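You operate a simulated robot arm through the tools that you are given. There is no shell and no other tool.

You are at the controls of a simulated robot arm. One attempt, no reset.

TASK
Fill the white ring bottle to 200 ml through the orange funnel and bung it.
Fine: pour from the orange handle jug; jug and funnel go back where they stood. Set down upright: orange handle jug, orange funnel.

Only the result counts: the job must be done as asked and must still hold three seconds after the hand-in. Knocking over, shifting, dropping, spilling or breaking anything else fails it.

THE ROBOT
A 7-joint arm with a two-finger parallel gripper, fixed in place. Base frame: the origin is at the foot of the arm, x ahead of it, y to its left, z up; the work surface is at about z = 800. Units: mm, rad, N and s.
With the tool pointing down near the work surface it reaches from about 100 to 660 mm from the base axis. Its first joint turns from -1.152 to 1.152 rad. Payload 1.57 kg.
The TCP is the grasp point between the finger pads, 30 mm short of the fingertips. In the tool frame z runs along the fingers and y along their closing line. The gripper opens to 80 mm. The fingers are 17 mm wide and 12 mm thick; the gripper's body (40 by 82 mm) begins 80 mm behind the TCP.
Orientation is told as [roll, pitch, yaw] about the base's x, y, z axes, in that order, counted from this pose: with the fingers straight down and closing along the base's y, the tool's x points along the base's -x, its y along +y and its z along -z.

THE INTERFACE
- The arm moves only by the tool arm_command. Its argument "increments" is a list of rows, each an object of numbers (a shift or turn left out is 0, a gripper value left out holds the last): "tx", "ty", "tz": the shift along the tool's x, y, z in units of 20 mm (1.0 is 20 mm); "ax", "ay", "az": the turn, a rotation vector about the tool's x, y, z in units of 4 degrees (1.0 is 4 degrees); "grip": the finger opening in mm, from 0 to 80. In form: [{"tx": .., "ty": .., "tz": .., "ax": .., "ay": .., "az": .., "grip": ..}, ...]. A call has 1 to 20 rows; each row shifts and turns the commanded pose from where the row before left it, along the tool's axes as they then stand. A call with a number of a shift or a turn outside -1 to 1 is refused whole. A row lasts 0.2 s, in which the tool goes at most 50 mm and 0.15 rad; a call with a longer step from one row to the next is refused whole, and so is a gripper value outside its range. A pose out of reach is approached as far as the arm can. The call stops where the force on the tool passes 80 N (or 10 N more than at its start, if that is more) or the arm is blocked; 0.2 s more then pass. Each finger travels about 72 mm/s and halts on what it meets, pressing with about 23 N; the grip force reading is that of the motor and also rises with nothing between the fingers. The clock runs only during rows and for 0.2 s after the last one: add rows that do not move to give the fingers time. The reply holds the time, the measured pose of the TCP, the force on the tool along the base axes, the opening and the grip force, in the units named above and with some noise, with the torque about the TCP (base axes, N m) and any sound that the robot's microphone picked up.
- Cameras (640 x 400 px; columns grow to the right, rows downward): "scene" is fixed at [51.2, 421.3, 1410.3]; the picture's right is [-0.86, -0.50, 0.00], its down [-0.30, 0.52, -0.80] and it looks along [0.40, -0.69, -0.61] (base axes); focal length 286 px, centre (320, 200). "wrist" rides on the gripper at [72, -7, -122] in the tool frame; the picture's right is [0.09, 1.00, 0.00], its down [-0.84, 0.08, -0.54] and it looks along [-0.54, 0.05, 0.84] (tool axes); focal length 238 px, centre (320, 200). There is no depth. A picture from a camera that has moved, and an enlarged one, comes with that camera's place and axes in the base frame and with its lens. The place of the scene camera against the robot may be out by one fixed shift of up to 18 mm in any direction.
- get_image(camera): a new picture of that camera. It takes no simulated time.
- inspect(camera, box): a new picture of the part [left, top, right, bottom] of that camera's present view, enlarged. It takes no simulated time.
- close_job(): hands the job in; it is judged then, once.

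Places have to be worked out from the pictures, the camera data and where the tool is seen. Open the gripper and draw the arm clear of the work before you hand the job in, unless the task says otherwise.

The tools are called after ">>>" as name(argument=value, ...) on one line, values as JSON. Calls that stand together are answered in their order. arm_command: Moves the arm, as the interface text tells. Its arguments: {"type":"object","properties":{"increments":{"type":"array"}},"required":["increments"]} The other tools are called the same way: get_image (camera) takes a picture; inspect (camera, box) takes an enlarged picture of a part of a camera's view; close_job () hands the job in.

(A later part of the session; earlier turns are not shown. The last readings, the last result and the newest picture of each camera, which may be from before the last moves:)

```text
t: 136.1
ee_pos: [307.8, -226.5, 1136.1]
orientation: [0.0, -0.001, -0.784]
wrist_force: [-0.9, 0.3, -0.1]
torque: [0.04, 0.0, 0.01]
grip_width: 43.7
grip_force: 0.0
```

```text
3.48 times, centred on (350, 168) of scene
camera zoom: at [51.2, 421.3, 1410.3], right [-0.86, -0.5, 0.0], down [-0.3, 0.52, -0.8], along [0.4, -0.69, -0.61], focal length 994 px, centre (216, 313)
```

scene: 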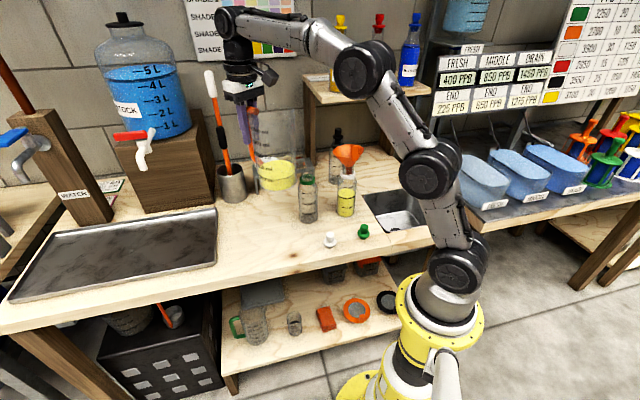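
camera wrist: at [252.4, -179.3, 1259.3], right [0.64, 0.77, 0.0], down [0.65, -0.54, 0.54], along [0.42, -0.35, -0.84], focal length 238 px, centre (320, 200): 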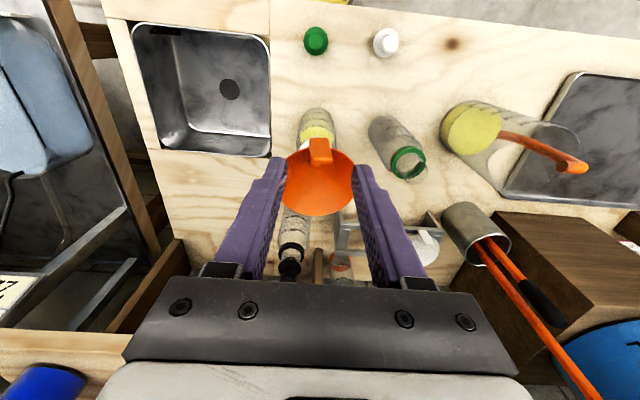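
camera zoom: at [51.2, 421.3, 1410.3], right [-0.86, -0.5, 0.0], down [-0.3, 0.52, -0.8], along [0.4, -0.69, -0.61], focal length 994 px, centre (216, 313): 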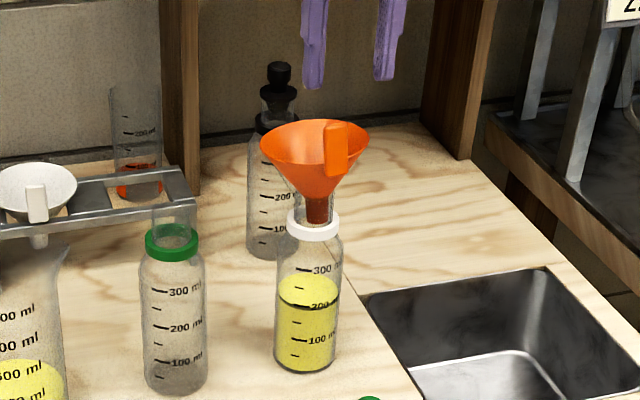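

The funnel still leans slightly toward the wall; its tab top computes to about (318, −232, 1064). I shift over it and descend partway to verify.

>>> arm_command(increments=[{"tx": -0.46, "ty": 0.17}, {"tz": 0.6}, {"tz": 0.6}, {"tz": 0.4}, {}])

>>> inspect(camera="wrist", box=[250, 90, 390, 210])

>>> inspect(camera="scene", box=[320, 110, 380, 185])

```text
t: 137.3
ee_pos: [316.1, -230.8, 1104.8]
orientation: [0.0, -0.002, -0.784]
wrist_force: [-1.3, -0.3, -1.0]
torque: [0.01, -0.01, 0.04]
grip_width: 44.0
grip_force: 0.1
```

```text
3.33 times, centred on (320, 150) of wrist
camera zoom: at [260.4, -184.2, 1227.0], right [0.64, 0.77, 0.0], down [0.65, -0.54, 0.54], along [0.42, -0.35, -0.84], focal length 794 px, centre (320, 367)
```

zoom: 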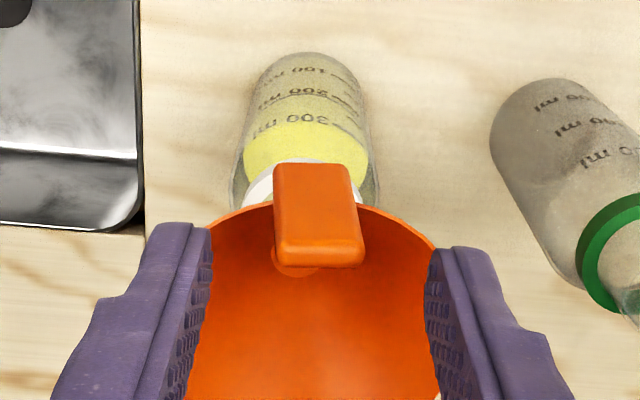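

```text
5.33 times, centred on (350, 148) of scene
camera zoom: at [51.2, 421.3, 1410.3], right [-0.86, -0.5, 0.0], down [-0.3, 0.52, -0.8], along [0.4, -0.69, -0.61], focal length 1524 px, centre (160, 480)
```

zoom: 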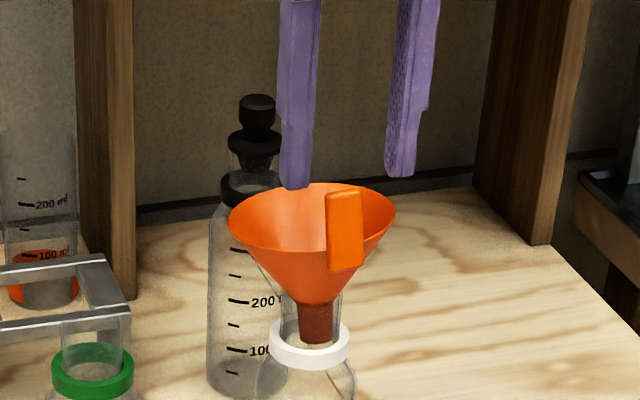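

Two views agree on the tab top (317.8, −231.9, 1064), centred between the fingers. I descend to z≈1074 and close on it.

>>> arm_command(increments=[{"tz": 0.5}, {"tz": 0.5}, {"tz": 0.54}, {}])

>>> inspect(camera="wrist", box=[250, 90, 390, 210])

>>> inspect(camera="scene", box=[320, 110, 380, 185])

```text
t: 138.3
ee_pos: [316.9, -230.5, 1073.5]
orientation: [0.001, -0.001, -0.783]
wrist_force: [0.5, 0.1, -0.7]
torque: [-0.01, 0.0, -0.02]
grip_width: 44.0
grip_force: 0.0
```

```text
3.33 times, centred on (320, 150) of wrist
camera zoom: at [260.4, -183.1, 1195.4], right [0.64, 0.77, 0.0], down [0.65, -0.54, 0.54], along [0.42, -0.35, -0.84], focal length 794 px, centre (320, 367)
```

zoom: 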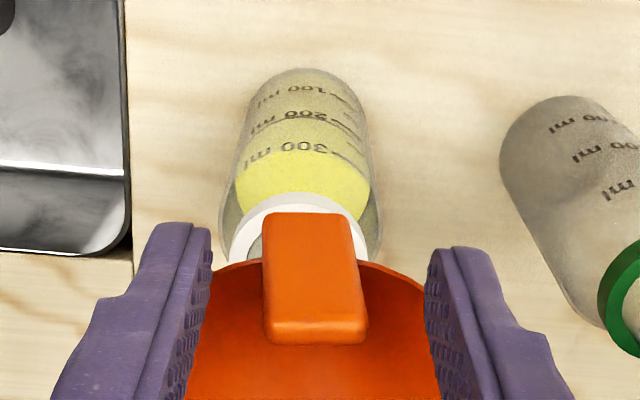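

```text
5.33 times, centred on (350, 148) of scene
camera zoom: at [51.2, 421.3, 1410.3], right [-0.86, -0.5, 0.0], down [-0.3, 0.52, -0.8], along [0.4, -0.69, -0.61], focal length 1524 px, centre (160, 480)
```

zoom: 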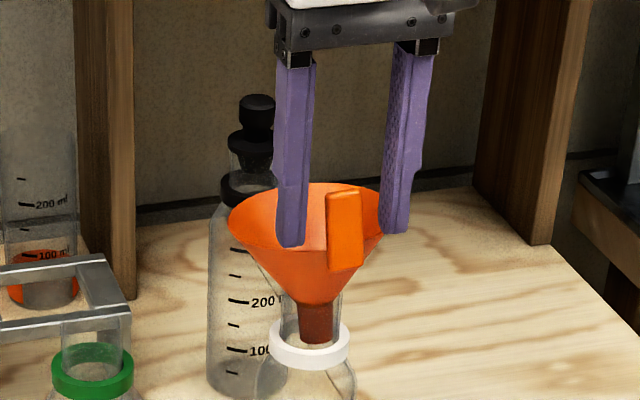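

Aligned. I nudge 1.5 mm toward the wall and close on the tab.

>>> arm_command(increments=[{"tx": -0.08}, {"grip": 6}, {}, {}, {}])

>>> inspect(camera="scene", box=[320, 110, 380, 185])

>>> inspect(camera="scene", box=[325, 160, 370, 225])

```text
t: 139.5
ee_pos: [317.4, -231.7, 1072.6]
orientation: [0.0, -0.002, -0.786]
wrist_force: [-0.5, -0.9, 0.8]
torque: [-0.02, -0.03, -0.04]
grip_width: 18.9
grip_force: 23.2
```

```text
5.33 times, centred on (350, 148) of scene
camera zoom: at [51.2, 421.3, 1410.3], right [-0.86, -0.5, 0.0], down [-0.3, 0.52, -0.8], along [0.4, -0.69, -0.61], focal length 1524 px, centre (160, 480)
```

zoom: 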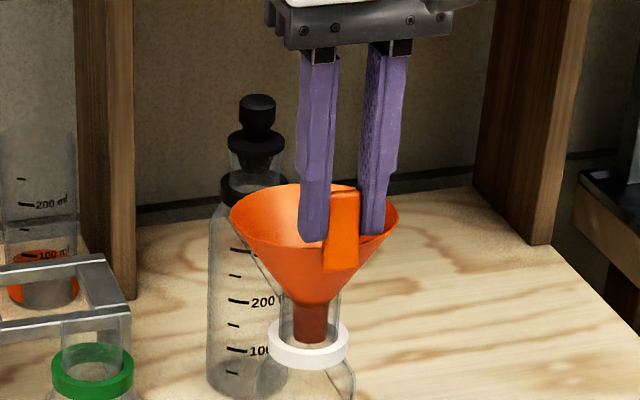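

```text
6.15 times, centred on (348, 192) of scene
camera zoom: at [51.2, 421.3, 1410.3], right [-0.86, -0.5, 0.0], down [-0.3, 0.52, -0.8], along [0.4, -0.69, -0.61], focal length 1758 px, centre (151, 246)
```

zoom: 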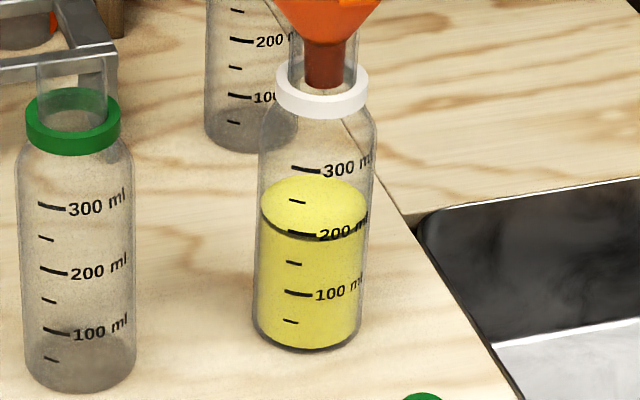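

Gripped (18.9 mm), bottle undisturbed and level at 200. I lift slowly straight up until the stem clears the neck.

>>> arm_command(increments=[{"tz": -0.2}, {"tz": -0.3}, {"tz": -0.3}, {"tz": -0.3}, {"tz": -0.4}, {"tz": -0.4}, {"tz": -0.4}, {"tz": -0.4}, {"tz": -0.4}, {}])

>>> inspect(camera="scene", box=[315, 90, 385, 225])

>>> inspect(camera="wrist", box=[240, 80, 400, 280])

```text
t: 141.7
ee_pos: [317.8, -229.2, 1135.6]
orientation: [0.001, -0.003, -0.783]
wrist_force: [-0.8, 0.3, -0.7]
torque: [0.03, 0.03, 0.04]
grip_width: 19.0
grip_force: 22.5
```

```text
2.96 times, centred on (350, 158) of scene
camera zoom: at [51.2, 421.3, 1410.3], right [-0.86, -0.5, 0.0], down [-0.3, 0.52, -0.8], along [0.4, -0.69, -0.61], focal length 847 px, centre (231, 326)
```

zoom: 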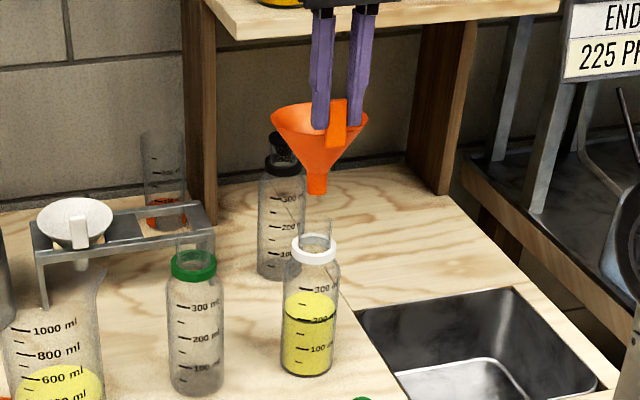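

```text
2.00 times, centred on (320, 180) of wrist
camera zoom: at [261.8, -183.1, 1259.1], right [0.64, 0.77, 0.0], down [0.65, -0.54, 0.54], along [0.42, -0.35, -0.84], focal length 477 px, centre (320, 240)
```

zoom: 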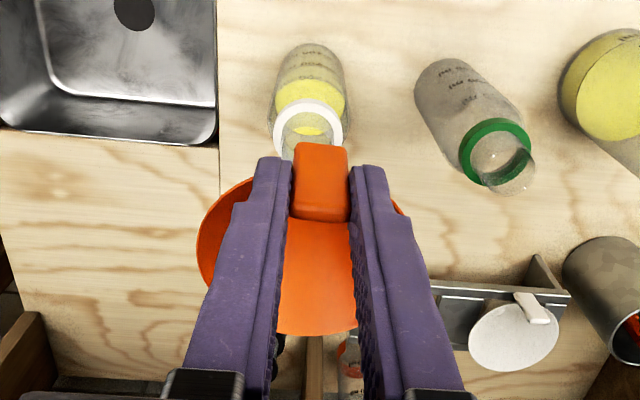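

The funnel came out cleanly and the bottle is undisturbed. I zoom in to measure the funnel's lean in the grip.

>>> inspect(camera="scene", box=[330, 110, 370, 165])

>>> inspect(camera="scene", box=[325, 160, 370, 225])

```text
7.27 times, centred on (350, 138) of scene
camera zoom: at [51.2, 421.3, 1410.3], right [-0.86, -0.5, 0.0], down [-0.3, 0.52, -0.8], along [0.4, -0.69, -0.61], focal length 2078 px, centre (102, 654)
```

zoom: 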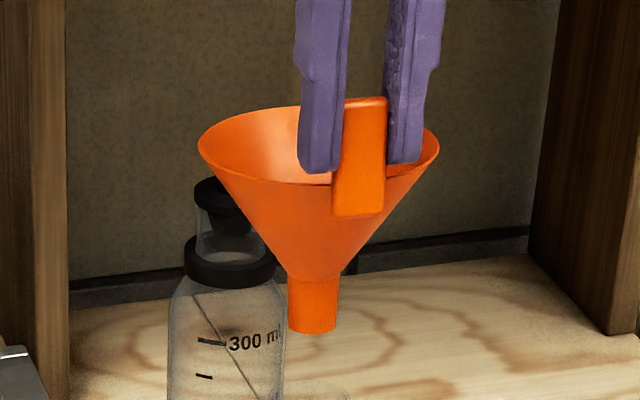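

```text
6.15 times, centred on (348, 192) of scene
camera zoom: at [51.2, 421.3, 1410.3], right [-0.86, -0.5, 0.0], down [-0.3, 0.52, -0.8], along [0.4, -0.69, -0.61], focal length 1758 px, centre (151, 246)
```

zoom: 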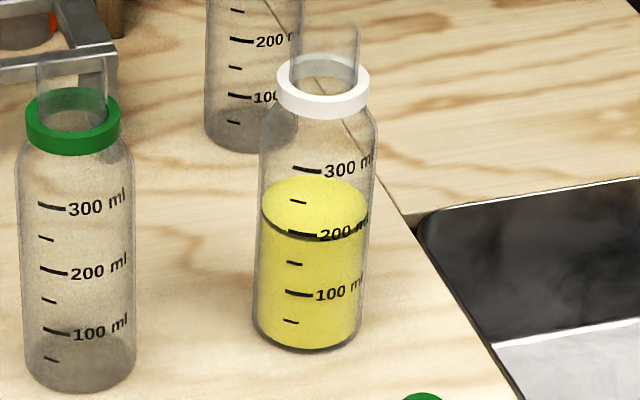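

The funnel leans about 5–6° in the grip (tab side high). I rotate the tool −5.5° about the closing axis to bring it level, and check.

>>> arm_command(increments=[{"ay": -0.5}, {"ay": -0.5}, {"ay": -0.4}, {}])

>>> inspect(camera="scene", box=[330, 110, 370, 165])

>>> get_image(camera="wrist")

```text
t: 142.7
ee_pos: [317.0, -229.6, 1136.2]
orientation: [-0.001, -0.098, -0.784]
wrist_force: [0.5, -0.3, -0.7]
torque: [0.02, 0.0, 0.03]
grip_width: 19.1
grip_force: 22.8
```

```text
7.27 times, centred on (350, 138) of scene
camera zoom: at [51.2, 421.3, 1410.3], right [-0.86, -0.5, 0.0], down [-0.3, 0.52, -0.8], along [0.4, -0.69, -0.61], focal length 2078 px, centre (102, 654)
```

zoom: 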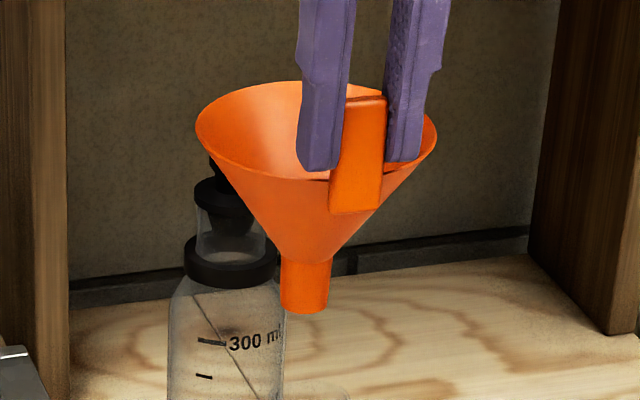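

```text
taken
camera wrist: at [253.2, -175.1, 1251.4], right [0.64, 0.77, -0.01], down [0.61, -0.5, 0.62], along [0.47, -0.4, -0.78], focal length 238 px, centre (320, 200)
```

wrist: 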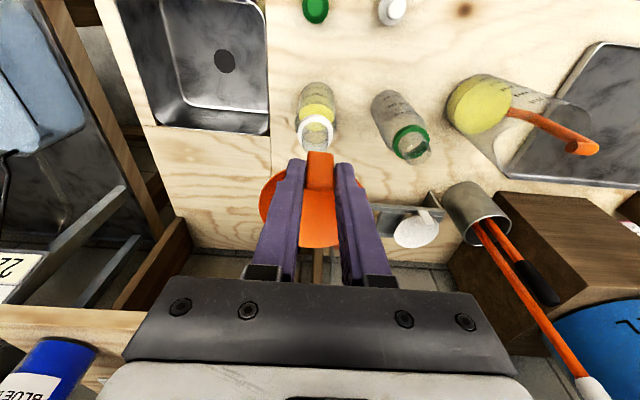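

The funnel is level now. I carry it back toward the rack along the reverse path, ending about 75 mm above its seat.

>>> arm_command(increments=[{"tx": -0.5, "ty": 0.29, "tz": 0.2}, {"tx": -0.84, "ty": 0.485, "tz": 0.4}, {"tx": -0.84, "ty": 0.485, "tz": 0.65}, {"tx": -0.84, "ty": 0.485, "tz": 0.65}, {"tx": -0.84, "ty": 0.485, "tz": 0.65}, {"tx": -0.84, "ty": 0.485, "tz": 0.65}, {"tx": -0.84, "ty": 0.485, "tz": 0.65}, {"tx": -0.84, "ty": 0.485, "tz": 0.65}, {"tx": -0.84, "ty": 0.485, "tz": 0.65}, {"tx": -0.84, "ty": 0.485, "tz": 0.65}, {"tx": -0.84, "ty": 0.485, "tz": 0.65}, {"tx": -0.84, "ty": 0.485, "tz": 0.64}, {"tx": -0.04, "ty": 0.025, "tz": 0.1}, {}, {}])

>>> get_image(camera="wrist")

>>> inspect(camera="scene", box=[250, 90, 350, 190])

```text
t: 145.9
ee_pos: [546.6, -298.2, 1011.8]
orientation: [0.0, -0.1, -0.783]
wrist_force: [0.2, 0.2, -0.4]
torque: [0.04, 0.0, 0.0]
grip_width: 19.2
grip_force: 23.2
```

```text
taken
camera wrist: at [483.0, -243.6, 1127.7], right [0.64, 0.77, -0.01], down [0.61, -0.5, 0.62], along [0.47, -0.4, -0.78], focal length 238 px, centre (320, 200)
```

wrist: 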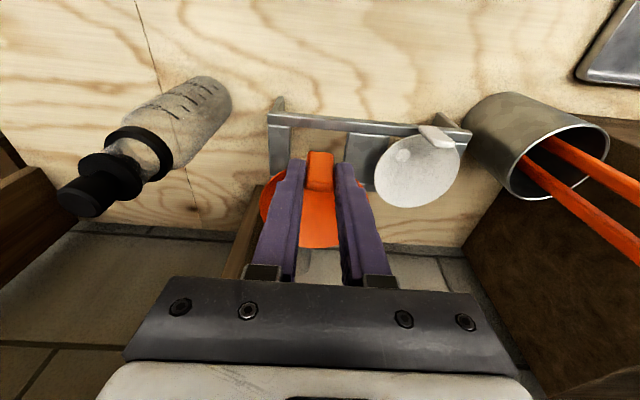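

```text
4.00 times, centred on (300, 140) of scene
camera zoom: at [51.2, 421.3, 1410.3], right [-0.86, -0.5, 0.0], down [-0.3, 0.52, -0.8], along [0.4, -0.69, -0.61], focal length 1143 px, centre (400, 440)
```

zoom: 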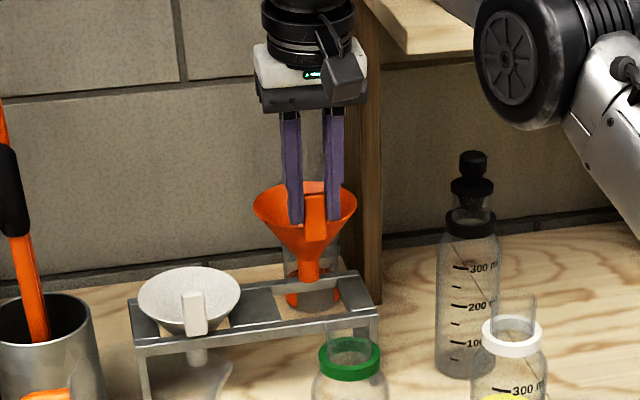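

The funnel hangs over its slot, matching the pose at lift-out within ~3 mm. I lower 40 mm and check the stem against the opening.

>>> arm_command(increments=[{"tx": 0.1, "ty": -0.05}, {"tx": 0.05, "tz": 0.5}, {"tx": 0.05, "tz": 0.5}, {"tx": 0.05, "tz": 0.5}, {"tx": 0.05, "tz": 0.5}, {}])

>>> inspect(camera="scene", box=[260, 120, 330, 190])

>>> get_image(camera="wrist")

```text
t: 147.3
ee_pos: [542.6, -296.0, 971.8]
orientation: [-0.001, -0.099, -0.785]
wrist_force: [-0.1, 0.4, -0.5]
torque: [0.01, 0.01, 0.01]
grip_width: 19.0
grip_force: 23.0
```

```text
5.71 times, centred on (295, 155) of scene
camera zoom: at [51.2, 421.3, 1410.3], right [-0.86, -0.5, 0.0], down [-0.3, 0.52, -0.8], along [0.4, -0.69, -0.61], focal length 1633 px, centre (463, 457)
```

zoom: 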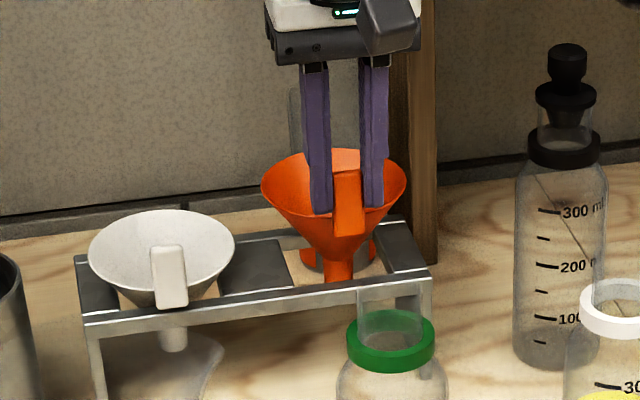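

```text
taken
camera wrist: at [479.0, -241.4, 1087.1], right [0.64, 0.77, -0.01], down [0.61, -0.5, 0.62], along [0.47, -0.4, -0.78], focal length 238 px, centre (320, 200)
```

wrist: 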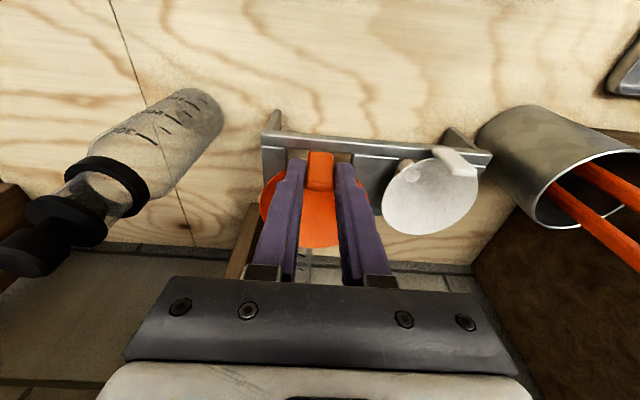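

The stem is entering the slot at the same image column as originally. I lower 20 mm, then in small steps to contact.

>>> arm_command(increments=[{"tx": 0.04, "tz": 0.4}, {"tx": 0.04, "tz": 0.4}, {"tx": 0.02, "tz": 0.2}, {}])

>>> inspect(camera="scene", box=[260, 120, 330, 190])

```text
t: 148.3
ee_pos: [543.6, -296.6, 952.5]
orientation: [0.0, -0.099, -0.783]
wrist_force: [0.6, 0.6, -0.1]
torque: [0.02, 0.03, 0.0]
grip_width: 18.8
grip_force: 23.1
```

```text
5.71 times, centred on (295, 155) of scene
camera zoom: at [51.2, 421.3, 1410.3], right [-0.86, -0.5, 0.0], down [-0.3, 0.52, -0.8], along [0.4, -0.69, -0.61], focal length 1633 px, centre (463, 457)
```

zoom: 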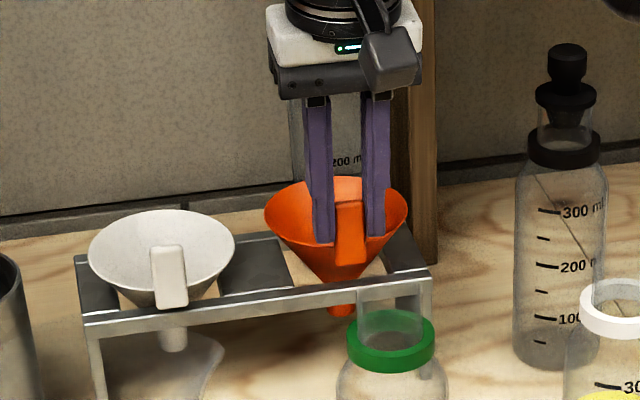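

>>> arm_command(increments=[{"tx": 0.02, "tz": 0.2}, {"tx": 0.01, "tz": 0.1}, {}])

>>> arm_command(increments=[{"tx": 0.01, "tz": 0.1}, {"tx": 0.01, "tz": 0.1}, {}])

>>> inspect(camera="scene", box=[260, 120, 330, 190])

```text
t: 149.1
ee_pos: [543.0, -297.3, 945.9]
orientation: [0.001, -0.1, -0.782]
wrist_force: [0.7, 0.1, -0.1]
torque: [0.0, -0.01, 0.02]
grip_width: 18.7
grip_force: 22.4
```

```text
t: 149.9
ee_pos: [543.4, -297.1, 940.7]
orientation: [-0.001, -0.1, -0.785]
wrist_force: [-0.1, 0.1, -0.2]
torque: [0.02, 0.0, -0.02]
grip_width: 18.8
grip_force: 23.7
```

```text
5.71 times, centred on (295, 155) of scene
camera zoom: at [51.2, 421.3, 1410.3], right [-0.86, -0.5, 0.0], down [-0.3, 0.52, -0.8], along [0.4, -0.69, -0.61], focal length 1633 px, centre (463, 457)
```

zoom: 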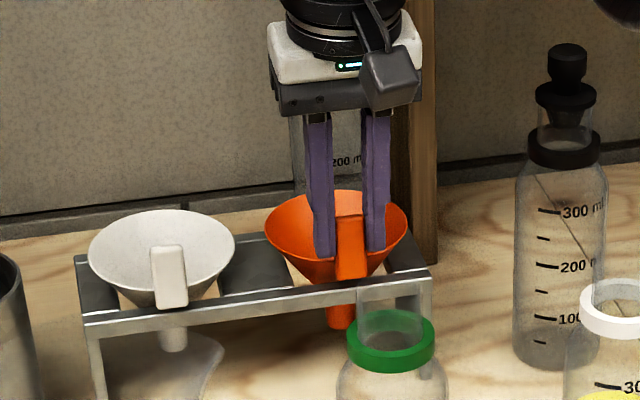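

The funnel is at its original height in the picture. I lower 1–2 mm more to feel the seat.

>>> arm_command(increments=[{"tx": 0.006, "tz": 0.06}, {}])

>>> arm_command(increments=[{"tx": 0.006, "tz": 0.06}, {}])

```text
t: 150.5
ee_pos: [545.2, -297.8, 940.1]
orientation: [-0.001, -0.1, -0.785]
wrist_force: [1.3, -1.0, 2.1]
torque: [-0.05, 0.0, -0.02]
grip_width: 18.7
grip_force: 23.4
```

```text
t: 151.1
ee_pos: [544.7, -296.5, 939.9]
orientation: [0.002, -0.102, -0.784]
wrist_force: [2.8, -2.1, 2.7]
torque: [-0.18, -0.22, 0.04]
grip_width: 18.8
grip_force: 22.9
```

Seated contact (~3 N) with a slight sideways push toward the wall; I yield 2 mm that way and read again.

>>> arm_command(increments=[{"tx": -0.1}, {}])

```text
t: 151.7
ee_pos: [543.7, -299.2, 938.8]
orientation: [0.001, -0.102, -0.784]
wrist_force: [2.7, -1.1, 2.7]
torque: [-0.09, -0.17, 0.03]
grip_width: 18.7
grip_force: 23.0
```

>>> arm_command(increments=[{"tx": -0.1}, {}])

```text
t: 152.3
ee_pos: [545.4, -298.3, 938.1]
orientation: [-0.001, -0.096, -0.784]
wrist_force: [-8.6, 9.0, 9.3]
torque: [0.03, 0.08, -0.06]
grip_width: 19.0
grip_force: 22.8
```

Now the opposite side touches, so the centre lies between. I go back 1.2 mm and then release.

>>> arm_command(increments=[{"tx": 0.06}, {}])

>>> arm_command(increments=[{"tz": -0.04}, {}])

```text
t: 152.9
ee_pos: [544.4, -298.8, 937.7]
orientation: [0.001, -0.099, -0.783]
wrist_force: [-5.3, 6.6, 4.4]
torque: [0.09, 0.03, 0.05]
grip_width: 18.9
grip_force: 23.2
```

```text
t: 153.5
ee_pos: [545.1, -298.6, 938.9]
orientation: [0.0, -0.101, -0.783]
wrist_force: [1.0, 0.5, -0.4]
torque: [0.06, -0.02, -0.03]
grip_width: 18.6
grip_force: 23.0
```

Forces are now near zero with the funnel just at its seat. I release the tab.

>>> arm_command(increments=[{"grip": 26}, {}, {"grip": 44}, {}, {}])

>>> inspect(camera="scene", box=[260, 120, 330, 190])

>>> get_image(camera="wrist")

```text
t: 154.7
ee_pos: [544.9, -299.3, 939.9]
orientation: [-0.001, -0.101, -0.784]
wrist_force: [-0.7, 0.2, -0.3]
torque: [0.01, 0.0, 0.0]
grip_width: 44.0
grip_force: 0.0
```

```text
5.71 times, centred on (295, 155) of scene
camera zoom: at [51.2, 421.3, 1410.3], right [-0.86, -0.5, 0.0], down [-0.3, 0.52, -0.8], along [0.4, -0.69, -0.61], focal length 1633 px, centre (463, 457)
```

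zoom: 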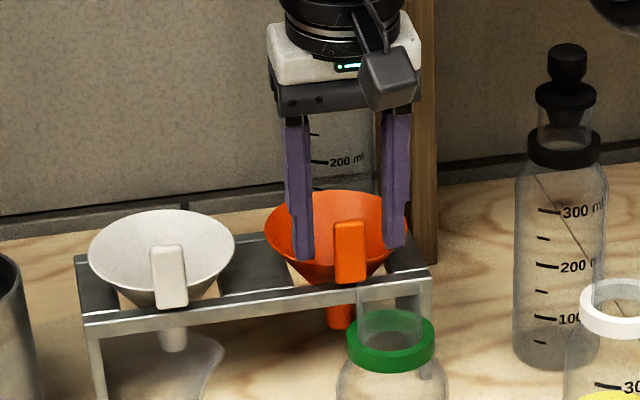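

```text
taken
camera wrist: at [481.0, -243.8, 1054.9], right [0.64, 0.77, -0.01], down [0.61, -0.5, 0.62], along [0.47, -0.4, -0.78], focal length 238 px, centre (320, 200)
```

wrist: 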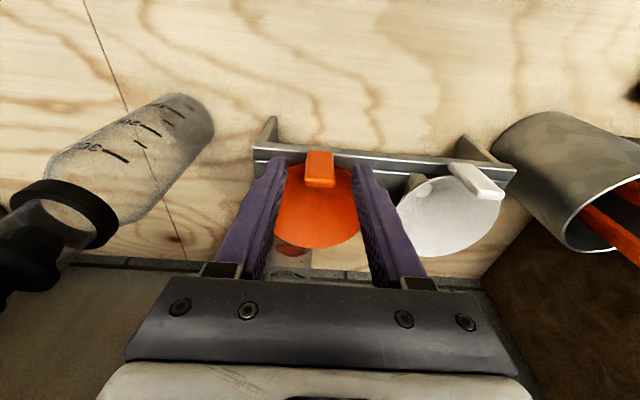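

The funnel is back in its slot. I withdraw straight up (keeping clear of the tab), then look.

>>> arm_command(increments=[{"tx": -0.04, "tz": -0.4}, {"tx": -0.06, "tz": -0.6}, {"tx": -0.08, "tz": -0.8}, {"tx": -0.08, "tz": -0.8}, {}])

>>> inspect(camera="scene", box=[260, 120, 330, 190])

>>> inspect(camera="wrist", box=[240, 80, 420, 240])

```text
t: 155.9
ee_pos: [543.2, -298.2, 990.4]
orientation: [0.001, -0.1, -0.784]
wrist_force: [0.8, -0.1, -0.2]
torque: [0.01, 0.0, -0.02]
grip_width: 44.2
grip_force: 0.0
```

```text
5.71 times, centred on (295, 155) of scene
camera zoom: at [51.2, 421.3, 1410.3], right [-0.86, -0.5, 0.0], down [-0.3, 0.52, -0.8], along [0.4, -0.69, -0.61], focal length 1633 px, centre (463, 457)
```

zoom: 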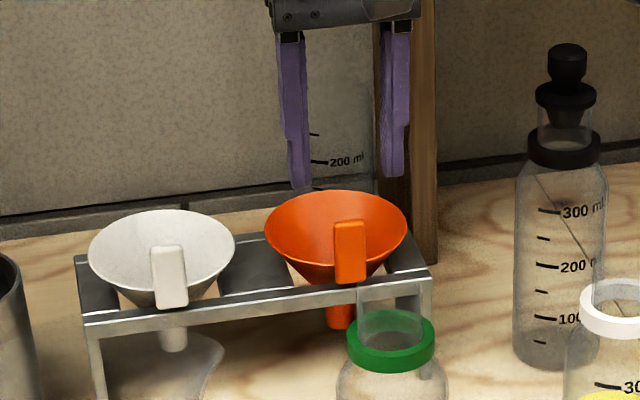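

```text
2.50 times, centred on (330, 160) of wrist
camera zoom: at [479.7, -243.0, 1105.4], right [0.64, 0.77, -0.01], down [0.61, -0.5, 0.62], along [0.47, -0.4, -0.78], focal length 596 px, centre (295, 300)
```

zoom: 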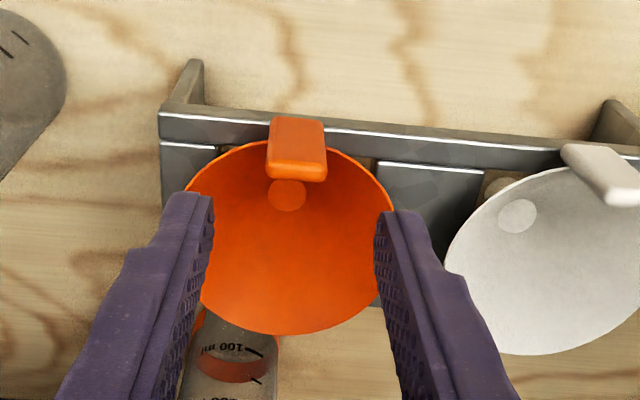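

The funnel sits exactly as it originally did. I level the tool and move away high over the bottles toward the white bung.

>>> arm_command(increments=[{"ay": 0.7, "tz": -0.5}, {"ay": 0.73, "tz": -0.5}, {"tx": 0.75, "ty": -0.09, "tz": -0.6}, {"tx": 0.75, "ty": -0.09, "tz": -0.6}, {"tx": 0.75, "ty": -0.09, "tz": -0.6}, {"tx": 0.75, "ty": -0.09, "tz": -0.6}, {"tx": 0.75, "ty": -0.09, "tz": -0.2}, {}])

>>> arm_command(increments=[{"tx": 0.97, "ty": -0.11}, {"tx": 0.97, "ty": -0.11}, {"tx": 0.97, "ty": -0.11}, {"tx": 0.97, "ty": -0.11}, {"tx": 0.97, "ty": -0.11}, {"tx": 0.97, "ty": -0.11}, {"tx": 0.97, "ty": -0.11}, {"tx": 0.97, "ty": -0.11}, {"tx": 0.97, "ty": -0.11}, {"tx": 0.97, "ty": -0.11}, {}])

>>> get_image(camera="wrist")

>>> inspect(camera="scene", box=[310, 215, 380, 260])

```text
t: 157.7
ee_pos: [484.5, -251.3, 1064.1]
orientation: [0.001, 0.0, -0.783]
wrist_force: [-0.6, 0.5, 0.4]
torque: [0.0, 0.01, 0.01]
grip_width: 43.8
grip_force: 0.0
```

```text
t: 160.1
ee_pos: [329.3, -129.7, 1062.8]
orientation: [-0.001, 0.001, -0.786]
wrist_force: [0.2, -0.2, -0.1]
torque: [-0.02, 0.02, -0.02]
grip_width: 44.2
grip_force: 0.0
```

```text
taken
camera wrist: at [274.0, -81.8, 1186.4], right [0.64, 0.77, 0.0], down [0.65, -0.54, 0.54], along [0.42, -0.35, -0.84], focal length 238 px, centre (320, 200)
```

wrist: 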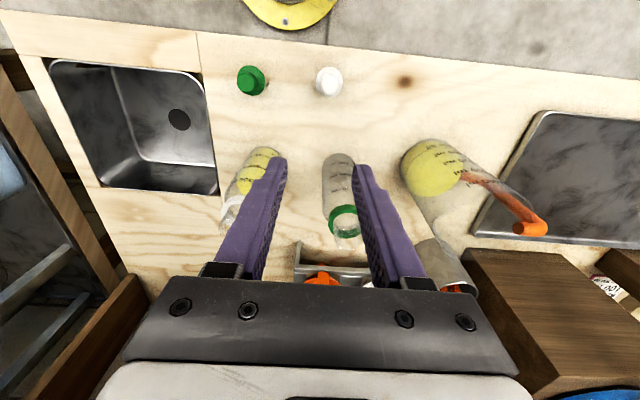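

```text
8.89 times, centred on (345, 238) of scene
camera zoom: at [51.2, 421.3, 1410.3], right [-0.86, -0.5, 0.0], down [-0.3, 0.52, -0.8], along [0.4, -0.69, -0.61], focal length 2540 px, centre (98, -133)
```

zoom: 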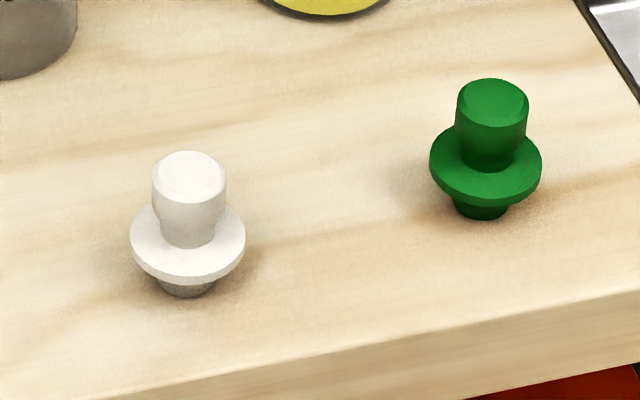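

The bungs stand knob-up on their plugs: knob about 23 mm wide and ~28 mm tall above the flange. I zoom the wrist view to fix the white one's place.

>>> inspect(camera="wrist", box=[290, 50, 370, 110])

>>> inspect(camera="scene", box=[320, 125, 375, 175])

```text
6.67 times, centred on (330, 80) of wrist
camera zoom: at [274.0, -81.8, 1186.4], right [0.64, 0.77, 0.0], down [0.65, -0.54, 0.54], along [0.42, -0.35, -0.84], focal length 1589 px, centre (253, 1000)
```

zoom: 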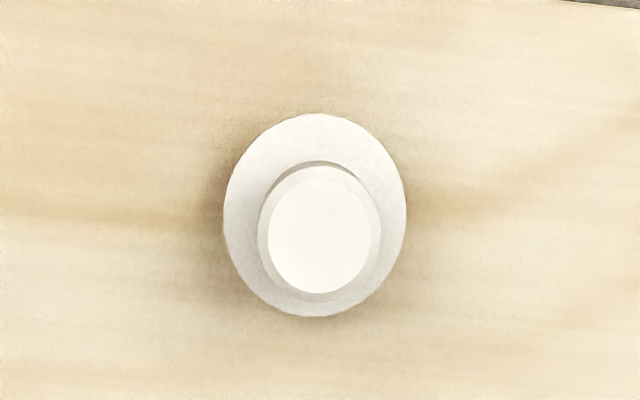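

```text
8.00 times, centred on (348, 150) of scene
camera zoom: at [51.2, 421.3, 1410.3], right [-0.86, -0.5, 0.0], down [-0.3, 0.52, -0.8], along [0.4, -0.69, -0.61], focal length 2286 px, centre (100, 600)
```

zoom: 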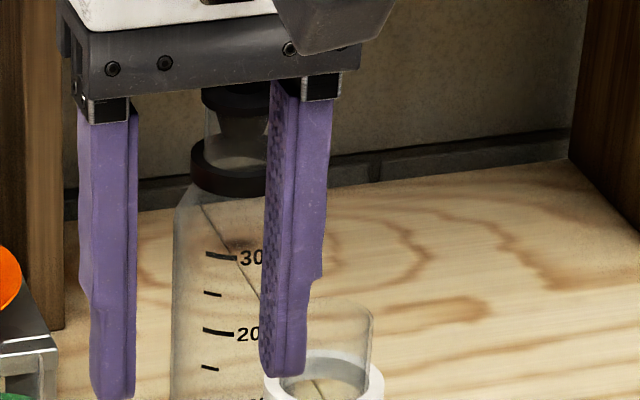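

Bung centre computes to (314, −98.3), knob top z≈850, flange top ≈820. I move above it and descend to just over the knob.

>>> arm_command(increments=[{"tx": 0.55, "ty": 0.19}, {"tx": 0.55, "ty": 0.19}, {"tx": 0.55, "ty": 0.19}, {"tz": 1}, {"tz": 1}, {"tz": 1}, {"tz": 1}, {"tz": 1}, {"tz": 1}, {"tz": 1}, {"tz": 0.6}, {}])

>>> get_image(camera="wrist")

>>> inspect(camera="scene", box=[290, 170, 390, 260])

```text
t: 162.7
ee_pos: [315.6, -98.6, 911.2]
orientation: [0.002, 0.0, -0.784]
wrist_force: [-0.2, -0.9, 0.2]
torque: [-0.02, 0.0, 0.03]
grip_width: 44.0
grip_force: 0.1
```

```text
taken
camera wrist: at [261.0, -52.2, 1033.8], right [0.64, 0.77, 0.0], down [0.65, -0.54, 0.54], along [0.42, -0.35, -0.84], focal length 238 px, centre (320, 200)
```

wrist: 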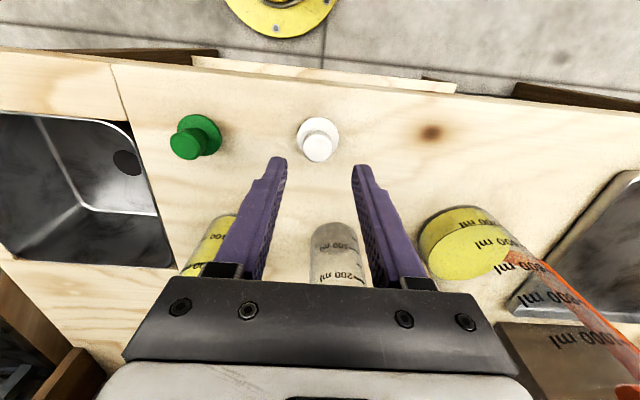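

```text
4.44 times, centred on (340, 215) of scene
camera zoom: at [51.2, 421.3, 1410.3], right [-0.86, -0.5, 0.0], down [-0.3, 0.52, -0.8], along [0.4, -0.69, -0.61], focal length 1270 px, centre (231, 133)
```

zoom: 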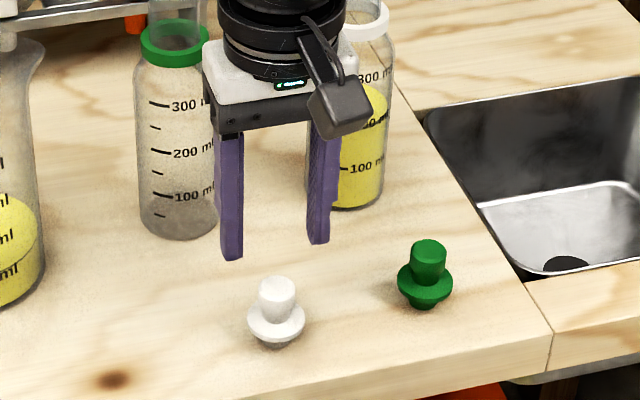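

>>> inspect(camera="wrist", box=[270, 100, 370, 180])

```text
5.00 times, centred on (320, 140) of wrist
camera zoom: at [261.0, -52.2, 1033.8], right [0.64, 0.77, 0.0], down [0.65, -0.54, 0.54], along [0.42, -0.35, -0.84], focal length 1192 px, centre (320, 500)
```

zoom: 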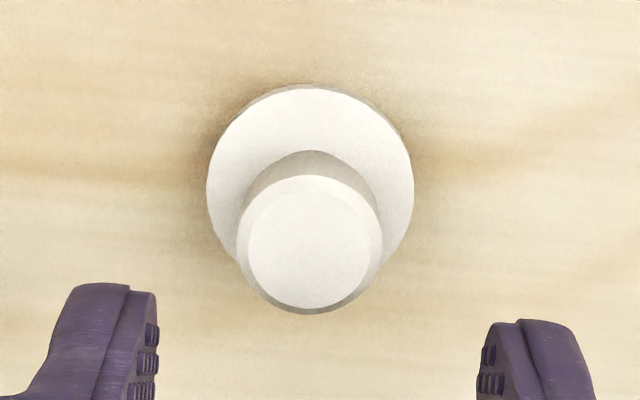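

Knob top centre reads (313.5, −98), right under the tool. I descend to z≈857 (tips just above the flange) and close.

>>> arm_command(increments=[{"tz": 0.7}, {"tz": 0.7}, {"tz": 0.7}, {"tz": 0.6}, {}])

>>> inspect(camera="scene", box=[300, 190, 380, 260])

>>> inspect(camera="wrist", box=[250, 90, 390, 200])

```text
t: 163.9
ee_pos: [316.8, -101.2, 856.3]
orientation: [-0.002, 0.003, -0.784]
wrist_force: [0.4, 0.2, 0.2]
torque: [0.01, -0.02, 0.03]
grip_width: 44.3
grip_force: 0.0
```

```text
5.71 times, centred on (340, 225) of scene
camera zoom: at [51.2, 421.3, 1410.3], right [-0.86, -0.5, 0.0], down [-0.3, 0.52, -0.8], along [0.4, -0.69, -0.61], focal length 1633 px, centre (206, 57)
```

zoom: 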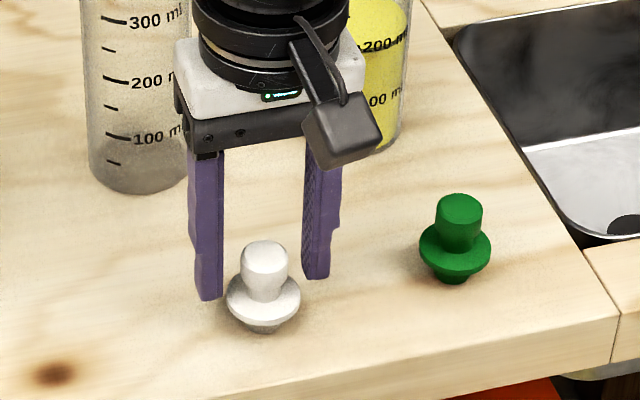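

```text
3.64 times, centred on (320, 145) of wrist
camera zoom: at [260.5, -54.0, 978.2], right [0.64, 0.77, 0.0], down [0.65, -0.54, 0.54], along [0.42, -0.35, -0.84], focal length 867 px, centre (320, 400)
```

zoom: 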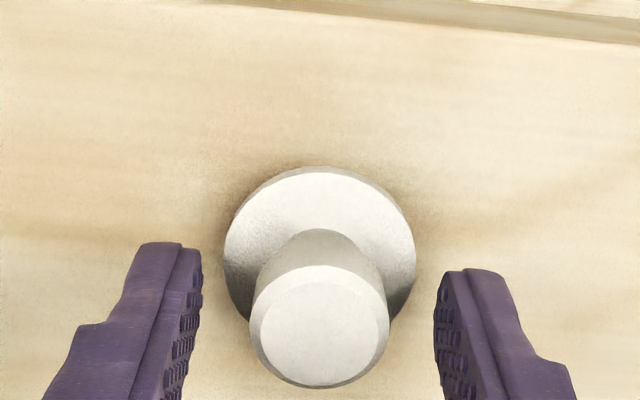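

The knob sits ~3–4 mm toward the front of the finger centreline; I shift 3 mm and close.

>>> arm_command(increments=[{"tx": 0.16}, {"grip": 10}, {}, {}, {}])

>>> inspect(camera="wrist", box=[250, 90, 390, 200])

```text
t: 165.1
ee_pos: [313.3, -97.6, 856.9]
orientation: [0.001, 0.0, -0.783]
wrist_force: [0.4, 1.0, -0.1]
torque: [0.04, -0.02, 0.02]
grip_width: 21.7
grip_force: 22.5
```

```text
3.64 times, centred on (320, 145) of wrist
camera zoom: at [258.0, -51.1, 979.6], right [0.64, 0.77, 0.0], down [0.65, -0.54, 0.54], along [0.42, -0.35, -0.84], focal length 867 px, centre (320, 400)
```

zoom: 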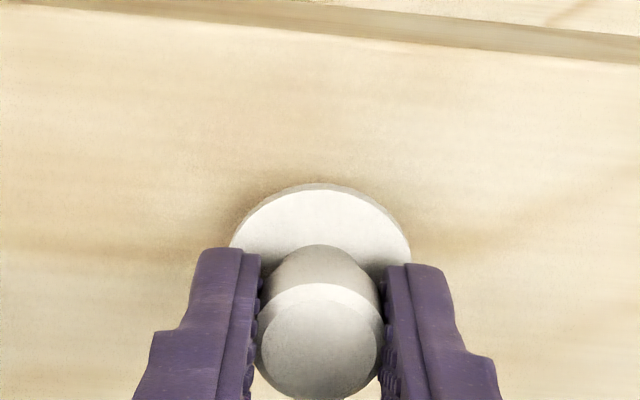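

The knob is held (21.7 mm). I lift the bung straight up and bring it toward the bottle, stopping short to measure the mouth.

>>> arm_command(increments=[{"tz": -0.4}, {"tz": -0.9}, {"tz": -1}, {"tz": -1}, {"tz": -1}, {"tz": -1}, {"tz": -1}, {"tz": -1}, {"tz": -1}, {"tz": -1}, {"tz": -1}, {"tz": -0.6}, {}])

>>> arm_command(increments=[{"tx": -0.7, "ty": -0.5}, {"tx": -0.85, "ty": -0.6}, {"tx": -0.85, "ty": -0.6}, {"tx": -0.85, "ty": -0.6}, {"tx": -0.75, "ty": -0.5}, {}])

>>> get_image(camera="wrist")

>>> inspect(camera="wrist", box=[240, 90, 400, 250])

>>> inspect(camera="scene", box=[310, 120, 380, 230])

```text
t: 167.9
ee_pos: [315.9, -96.0, 1076.7]
orientation: [-0.002, 0.001, -0.783]
wrist_force: [-0.2, 0.2, -0.1]
torque: [-0.01, 0.0, 0.01]
grip_width: 21.7
grip_force: 23.0
```

```text
t: 169.3
ee_pos: [330.9, -193.7, 1077.1]
orientation: [-0.001, 0.003, -0.784]
wrist_force: [-0.4, -0.5, -0.2]
torque: [0.0, 0.01, 0.01]
grip_width: 21.7
grip_force: 22.5
```

```text
taken
camera wrist: at [275.6, -146.9, 1200.2], right [0.64, 0.77, 0.0], down [0.65, -0.54, 0.54], along [0.42, -0.34, -0.84], focal length 238 px, centre (320, 200)
```

wrist: 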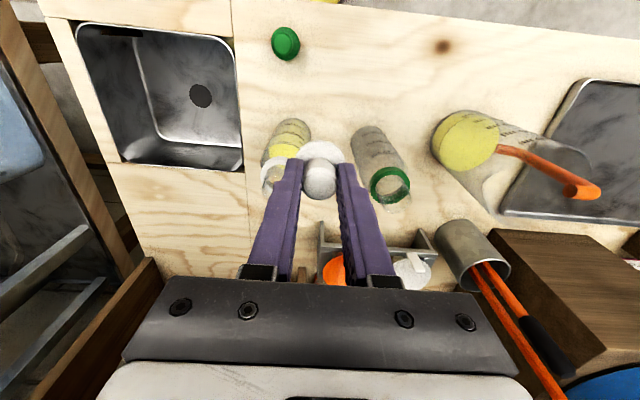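

```text
2.50 times, centred on (320, 170) of wrist
camera zoom: at [275.6, -146.9, 1200.2], right [0.64, 0.77, 0.0], down [0.65, -0.54, 0.54], along [0.42, -0.34, -0.84], focal length 596 px, centre (320, 275)
```

zoom: 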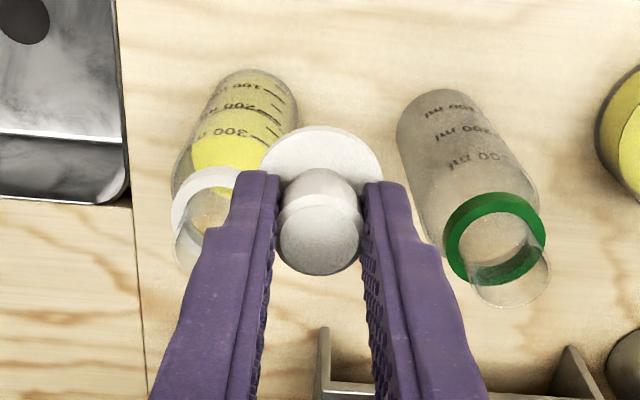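

```text
3.64 times, centred on (345, 175) of scene
camera zoom: at [51.2, 421.3, 1410.3], right [-0.86, -0.5, 0.0], down [-0.3, 0.52, -0.8], along [0.4, -0.69, -0.61], focal length 1039 px, centre (229, 291)
```

zoom: 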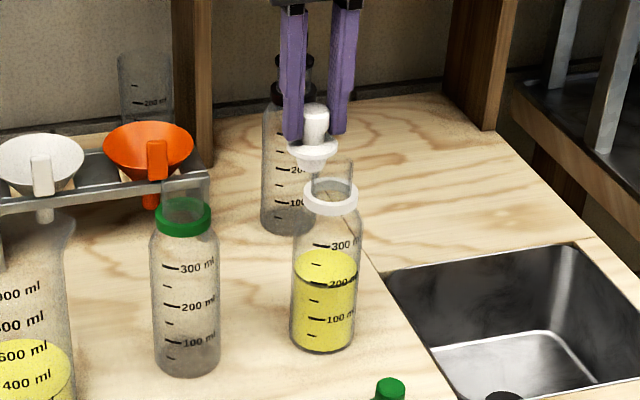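

The bottle's base fits (342, −261.5) as before. I move the bung over the mouth, still ~30 mm above it, and check alignment.

>>> arm_command(increments=[{"tx": -0.7, "ty": -0.5}, {"tx": -0.7, "ty": -0.5}, {"tx": -0.7, "ty": -0.5}, {"tx": -0.69, "ty": -0.51}, {}, {}])

>>> inspect(camera="scene", box=[325, 120, 370, 185])

>>> inspect(camera="wrist", box=[240, 90, 400, 250])

```text
t: 170.7
ee_pos: [343.6, -262.9, 1077.1]
orientation: [-0.002, 0.001, -0.784]
wrist_force: [-1.1, 0.5, -1.3]
torque: [-0.02, -0.02, 0.0]
grip_width: 21.7
grip_force: 22.5
```

```text
6.15 times, centred on (348, 152) of scene
camera zoom: at [51.2, 421.3, 1410.3], right [-0.86, -0.5, 0.0], down [-0.3, 0.52, -0.8], along [0.4, -0.69, -0.61], focal length 1758 px, centre (151, 492)
```

zoom: 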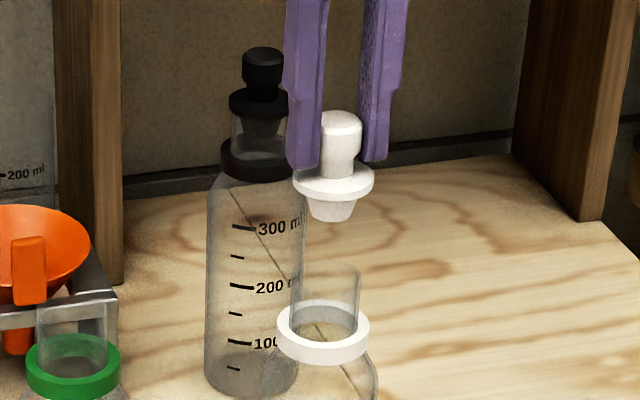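

```text
2.50 times, centred on (320, 170) of wrist
camera zoom: at [287.4, -214.6, 1199.9], right [0.64, 0.77, 0.0], down [0.65, -0.54, 0.54], along [0.42, -0.35, -0.84], focal length 596 px, centre (320, 275)
```

zoom: 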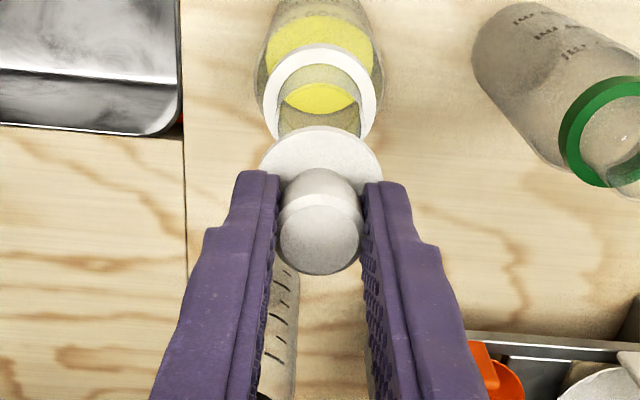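

Both views show the plug centred over the mouth (within ~1 mm). I lower 36 mm so the plug tip enters the neck, and check.

>>> arm_command(increments=[{"tz": 0.4}, {"tz": 0.4}, {"tz": 0.4}, {"tz": 0.3}, {"tz": 0.3}, {}])

>>> inspect(camera="scene", box=[325, 120, 370, 185])

```text
t: 172.1
ee_pos: [342.5, -260.4, 1038.3]
orientation: [-0.001, 0.002, -0.782]
wrist_force: [-0.2, -0.8, -0.1]
torque: [-0.04, 0.02, 0.0]
grip_width: 21.7
grip_force: 23.2
```

```text
6.15 times, centred on (348, 152) of scene
camera zoom: at [51.2, 421.3, 1410.3], right [-0.86, -0.5, 0.0], down [-0.3, 0.52, -0.8], along [0.4, -0.69, -0.61], focal length 1758 px, centre (151, 492)
```

zoom: 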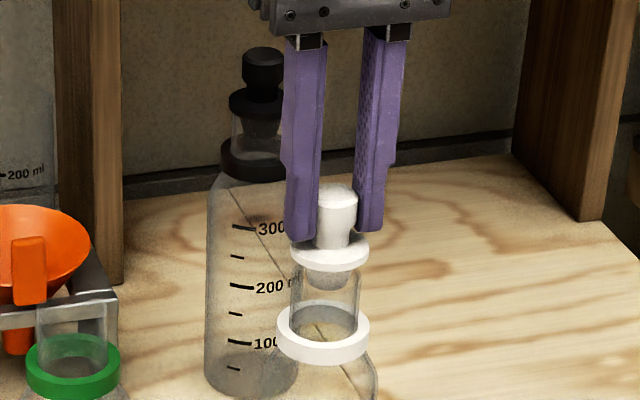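

The plug is inside the neck with no contact yet. I lower in 2 mm steps to feel the seat.

>>> arm_command(increments=[{"tz": 0.1}, {"tz": 0.1}, {}])

>>> arm_command(increments=[{"tz": 0.1}, {"tz": 0.1}, {}])

>>> inspect(camera="scene", box=[325, 120, 370, 185])

```text
t: 172.9
ee_pos: [342.3, -260.5, 1036.6]
orientation: [0.001, 0.002, -0.783]
wrist_force: [0.0, -0.1, -0.3]
torque: [-0.02, 0.03, 0.03]
grip_width: 21.5
grip_force: 22.6
```

```text
t: 173.7
ee_pos: [342.2, -261.0, 1032.6]
orientation: [0.001, 0.0, -0.783]
wrist_force: [0.3, -0.2, 0.0]
torque: [0.02, 0.02, 0.01]
grip_width: 21.7
grip_force: 22.9
```

```text
6.15 times, centred on (348, 152) of scene
camera zoom: at [51.2, 421.3, 1410.3], right [-0.86, -0.5, 0.0], down [-0.3, 0.52, -0.8], along [0.4, -0.69, -0.61], focal length 1758 px, centre (151, 492)
```

zoom: 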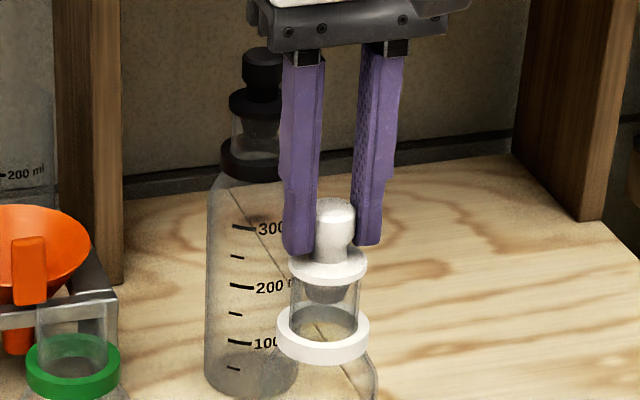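

>>> arm_command(increments=[{"tz": 0.1}, {}])

>>> arm_command(increments=[{"tz": 0.1}, {}])

>>> arm_command(increments=[{"tz": 0.1}, {}])

>>> inspect(camera="scene", box=[325, 120, 370, 185])

```text
t: 174.3
ee_pos: [343.1, -261.9, 1030.8]
orientation: [0.001, 0.003, -0.784]
wrist_force: [0.7, 0.1, -0.4]
torque: [-0.01, 0.0, 0.0]
grip_width: 21.7
grip_force: 22.9
```

```text
t: 174.9
ee_pos: [342.5, -261.0, 1028.6]
orientation: [-0.001, 0.002, -0.784]
wrist_force: [-0.2, -0.7, -0.1]
torque: [0.0, 0.0, -0.01]
grip_width: 21.7
grip_force: 23.1
```

```text
t: 175.5
ee_pos: [342.0, -261.4, 1026.9]
orientation: [0.0, 0.0, -0.783]
wrist_force: [-0.4, -0.4, 0.1]
torque: [-0.01, -0.02, 0.03]
grip_width: 21.9
grip_force: 23.2
```

```text
6.15 times, centred on (348, 152) of scene
camera zoom: at [51.2, 421.3, 1410.3], right [-0.86, -0.5, 0.0], down [-0.3, 0.52, -0.8], along [0.4, -0.69, -0.61], focal length 1758 px, centre (151, 492)
```

zoom: 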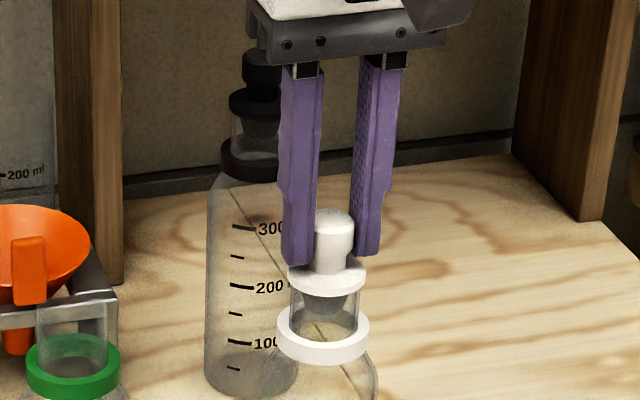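

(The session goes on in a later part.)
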